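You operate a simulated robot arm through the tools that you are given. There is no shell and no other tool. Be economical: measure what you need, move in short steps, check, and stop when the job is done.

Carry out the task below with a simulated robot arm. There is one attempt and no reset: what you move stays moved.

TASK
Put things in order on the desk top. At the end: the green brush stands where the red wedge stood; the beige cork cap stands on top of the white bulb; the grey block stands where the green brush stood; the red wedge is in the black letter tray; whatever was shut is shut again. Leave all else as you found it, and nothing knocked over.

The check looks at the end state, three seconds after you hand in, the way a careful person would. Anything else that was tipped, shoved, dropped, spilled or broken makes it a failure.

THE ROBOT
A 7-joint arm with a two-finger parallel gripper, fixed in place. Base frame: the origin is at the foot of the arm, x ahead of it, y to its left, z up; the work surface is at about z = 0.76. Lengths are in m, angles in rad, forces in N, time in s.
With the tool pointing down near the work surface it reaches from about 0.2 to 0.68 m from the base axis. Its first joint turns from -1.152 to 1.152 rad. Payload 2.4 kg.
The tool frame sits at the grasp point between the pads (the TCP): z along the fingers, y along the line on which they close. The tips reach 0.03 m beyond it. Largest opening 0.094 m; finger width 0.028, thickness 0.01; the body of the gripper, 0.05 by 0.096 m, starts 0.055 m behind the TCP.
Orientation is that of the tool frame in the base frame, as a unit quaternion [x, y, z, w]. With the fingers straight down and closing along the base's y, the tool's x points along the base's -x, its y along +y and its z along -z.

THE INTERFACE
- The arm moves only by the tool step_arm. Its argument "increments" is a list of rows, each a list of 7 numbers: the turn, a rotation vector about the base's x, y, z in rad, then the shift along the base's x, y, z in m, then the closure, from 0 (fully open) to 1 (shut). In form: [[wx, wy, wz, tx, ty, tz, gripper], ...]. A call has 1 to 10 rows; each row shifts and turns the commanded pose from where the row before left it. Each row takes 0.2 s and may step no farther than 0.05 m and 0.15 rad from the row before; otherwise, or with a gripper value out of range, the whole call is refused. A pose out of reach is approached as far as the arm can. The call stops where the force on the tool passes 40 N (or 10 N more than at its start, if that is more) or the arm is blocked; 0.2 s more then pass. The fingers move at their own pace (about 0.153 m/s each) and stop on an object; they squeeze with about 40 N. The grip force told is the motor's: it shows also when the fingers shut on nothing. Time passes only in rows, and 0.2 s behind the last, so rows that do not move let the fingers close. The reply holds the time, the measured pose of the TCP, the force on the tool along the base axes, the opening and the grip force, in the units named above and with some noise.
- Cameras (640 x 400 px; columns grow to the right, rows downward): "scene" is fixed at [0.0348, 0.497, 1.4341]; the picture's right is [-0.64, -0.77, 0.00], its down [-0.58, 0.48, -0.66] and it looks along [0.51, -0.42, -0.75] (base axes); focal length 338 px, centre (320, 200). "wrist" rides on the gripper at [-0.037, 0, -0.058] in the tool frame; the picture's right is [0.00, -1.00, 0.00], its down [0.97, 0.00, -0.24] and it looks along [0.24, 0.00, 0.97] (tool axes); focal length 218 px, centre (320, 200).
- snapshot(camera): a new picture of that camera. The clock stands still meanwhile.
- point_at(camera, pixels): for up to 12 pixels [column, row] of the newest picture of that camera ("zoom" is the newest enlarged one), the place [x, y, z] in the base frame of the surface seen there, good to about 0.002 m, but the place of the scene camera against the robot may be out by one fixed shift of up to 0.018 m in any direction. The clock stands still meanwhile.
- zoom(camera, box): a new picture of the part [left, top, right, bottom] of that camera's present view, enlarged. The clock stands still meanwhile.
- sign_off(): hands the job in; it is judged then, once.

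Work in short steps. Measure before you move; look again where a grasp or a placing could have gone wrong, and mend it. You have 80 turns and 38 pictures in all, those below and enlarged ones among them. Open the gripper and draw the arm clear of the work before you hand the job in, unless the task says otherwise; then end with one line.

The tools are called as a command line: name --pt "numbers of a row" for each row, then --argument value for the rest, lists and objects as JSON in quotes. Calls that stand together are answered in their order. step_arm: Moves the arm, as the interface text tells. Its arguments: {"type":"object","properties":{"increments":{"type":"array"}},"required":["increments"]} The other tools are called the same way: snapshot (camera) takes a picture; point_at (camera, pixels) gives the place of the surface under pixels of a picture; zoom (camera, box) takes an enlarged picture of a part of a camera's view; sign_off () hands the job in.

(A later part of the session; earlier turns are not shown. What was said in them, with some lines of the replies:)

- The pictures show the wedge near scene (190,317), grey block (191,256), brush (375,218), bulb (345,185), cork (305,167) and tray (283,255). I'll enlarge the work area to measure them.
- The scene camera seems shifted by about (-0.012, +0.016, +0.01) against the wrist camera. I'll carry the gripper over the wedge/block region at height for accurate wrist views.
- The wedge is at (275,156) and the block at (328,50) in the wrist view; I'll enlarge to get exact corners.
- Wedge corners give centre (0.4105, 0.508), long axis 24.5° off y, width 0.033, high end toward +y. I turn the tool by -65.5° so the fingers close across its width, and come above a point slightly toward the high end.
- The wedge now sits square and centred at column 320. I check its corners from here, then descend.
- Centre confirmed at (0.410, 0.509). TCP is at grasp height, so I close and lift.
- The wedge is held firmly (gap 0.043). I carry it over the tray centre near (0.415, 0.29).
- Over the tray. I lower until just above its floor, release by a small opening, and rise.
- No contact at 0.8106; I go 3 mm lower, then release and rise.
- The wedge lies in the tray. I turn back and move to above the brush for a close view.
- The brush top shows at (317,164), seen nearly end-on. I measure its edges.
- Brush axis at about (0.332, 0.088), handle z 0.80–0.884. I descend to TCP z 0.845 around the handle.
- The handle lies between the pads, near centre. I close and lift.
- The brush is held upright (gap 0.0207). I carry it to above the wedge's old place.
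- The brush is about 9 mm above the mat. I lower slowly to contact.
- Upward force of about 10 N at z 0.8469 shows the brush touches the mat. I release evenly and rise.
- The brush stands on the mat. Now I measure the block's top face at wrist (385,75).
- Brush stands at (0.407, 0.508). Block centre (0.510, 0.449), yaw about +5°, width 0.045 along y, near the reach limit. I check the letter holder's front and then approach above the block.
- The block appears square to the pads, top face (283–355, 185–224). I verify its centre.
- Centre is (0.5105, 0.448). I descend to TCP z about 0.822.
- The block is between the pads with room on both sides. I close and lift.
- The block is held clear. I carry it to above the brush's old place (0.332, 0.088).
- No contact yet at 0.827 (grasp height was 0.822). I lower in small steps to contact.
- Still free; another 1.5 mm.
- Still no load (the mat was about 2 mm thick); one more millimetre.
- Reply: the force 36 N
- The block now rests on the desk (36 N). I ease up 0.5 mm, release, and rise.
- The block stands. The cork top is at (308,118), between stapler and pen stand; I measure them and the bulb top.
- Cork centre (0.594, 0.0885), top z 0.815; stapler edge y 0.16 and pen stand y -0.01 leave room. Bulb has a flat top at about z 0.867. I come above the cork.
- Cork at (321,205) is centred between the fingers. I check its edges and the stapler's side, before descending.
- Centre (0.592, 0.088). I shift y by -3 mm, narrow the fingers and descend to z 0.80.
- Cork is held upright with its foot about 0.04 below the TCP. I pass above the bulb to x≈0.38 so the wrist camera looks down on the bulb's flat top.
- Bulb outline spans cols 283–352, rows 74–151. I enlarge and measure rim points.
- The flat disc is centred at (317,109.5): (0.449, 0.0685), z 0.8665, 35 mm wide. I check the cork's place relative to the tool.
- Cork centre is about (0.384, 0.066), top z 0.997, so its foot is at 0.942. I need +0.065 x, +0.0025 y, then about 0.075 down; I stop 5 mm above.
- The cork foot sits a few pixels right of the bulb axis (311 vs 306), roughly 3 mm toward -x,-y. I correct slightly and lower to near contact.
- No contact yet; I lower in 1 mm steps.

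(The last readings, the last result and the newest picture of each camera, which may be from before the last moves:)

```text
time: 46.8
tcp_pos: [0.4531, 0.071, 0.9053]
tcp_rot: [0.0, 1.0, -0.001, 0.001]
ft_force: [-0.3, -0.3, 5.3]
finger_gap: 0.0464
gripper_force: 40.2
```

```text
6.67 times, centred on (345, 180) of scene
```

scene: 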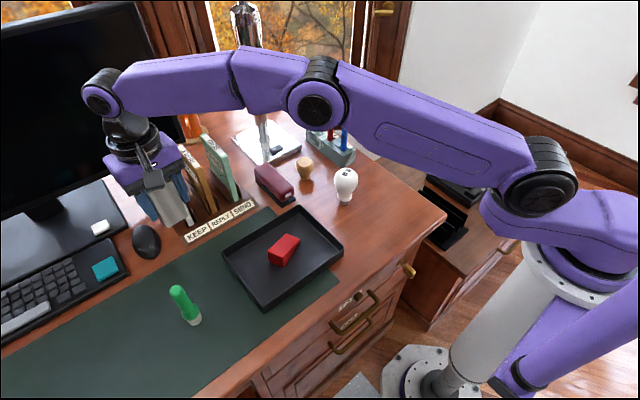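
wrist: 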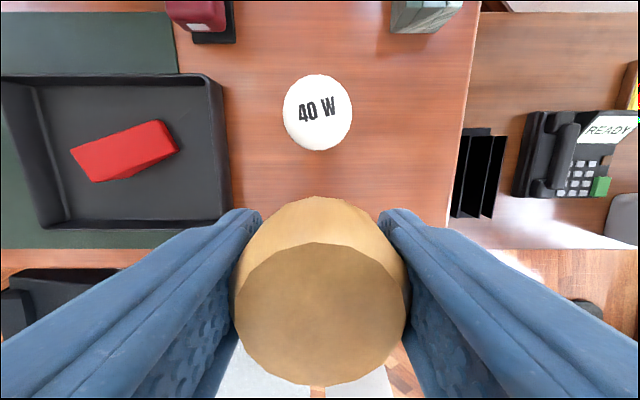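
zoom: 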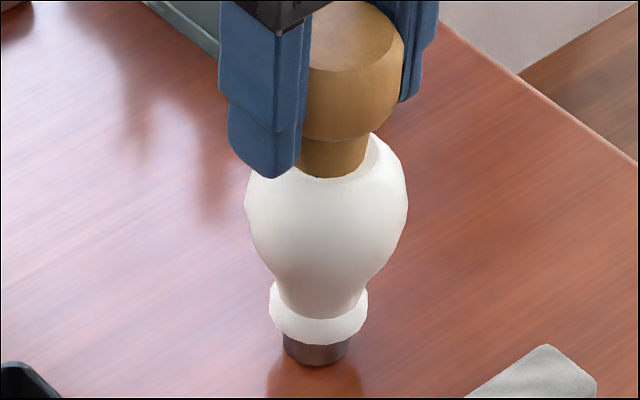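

Contact at 5 N, and the foot sits within the bulb's flat top. I release and rise straight up.

step_arm --pt "0 0 0 0 0 0 0.42" --pt "0 0 0 0 0 0 0.3" --pt "0 0 0 0 0 0 0.3" --pt "0 0 0 0 0 0.02 0.3" --pt "0 0 0 0 0 0.04 0.3" --pt "0 0 0 0 0 0.05 0.3" --pt "0 0 0 -0.03 0 0.03 0.2" --pt "0 0 0 -0.04 0 0.02 0.1" --pt "0 0 0 -0.04 0 0.02 0" --pt "0 0 0 0 0 0 0"

snapshot --camera "wrist"

snapshot --camera "scene"

```text
time: 49.0
tcp_pos: [0.3419, 0.0713, 1.0858]
tcp_rot: [0.0, 1.0, 0.0, -0.001]
ft_force: [-0.4, 0.6, 0.3]
finger_gap: 0.094
gripper_force: 0.0
```

```text
7 pictures are left
```

wrist: 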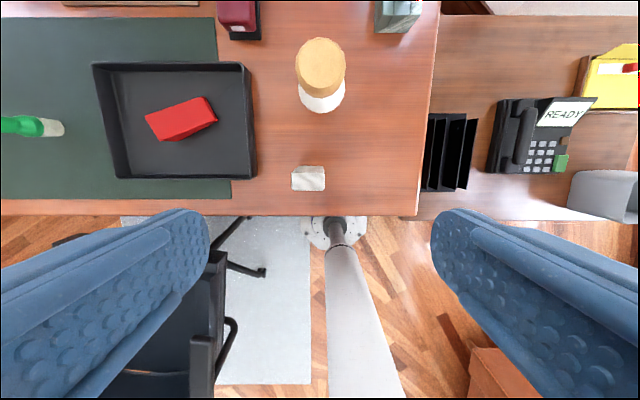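

```text
6 pictures are left
```

scene: 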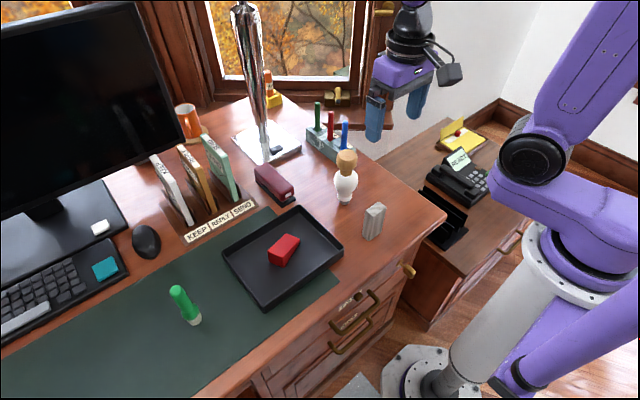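

The pictures show the cork on the bulb, the block at the brush's place, the brush at the wedge's place and the wedge in the tray. Nothing was opened, the gripper is open and the arm is clear above the desk, so I hand in.

sign_off

```text
The job is handed in.
```

The job is handed in: the brush, cork cap, grey block and wedge are where the task asked, each checked in the last pictures. I opened nothing and saw nothing else disturbed.
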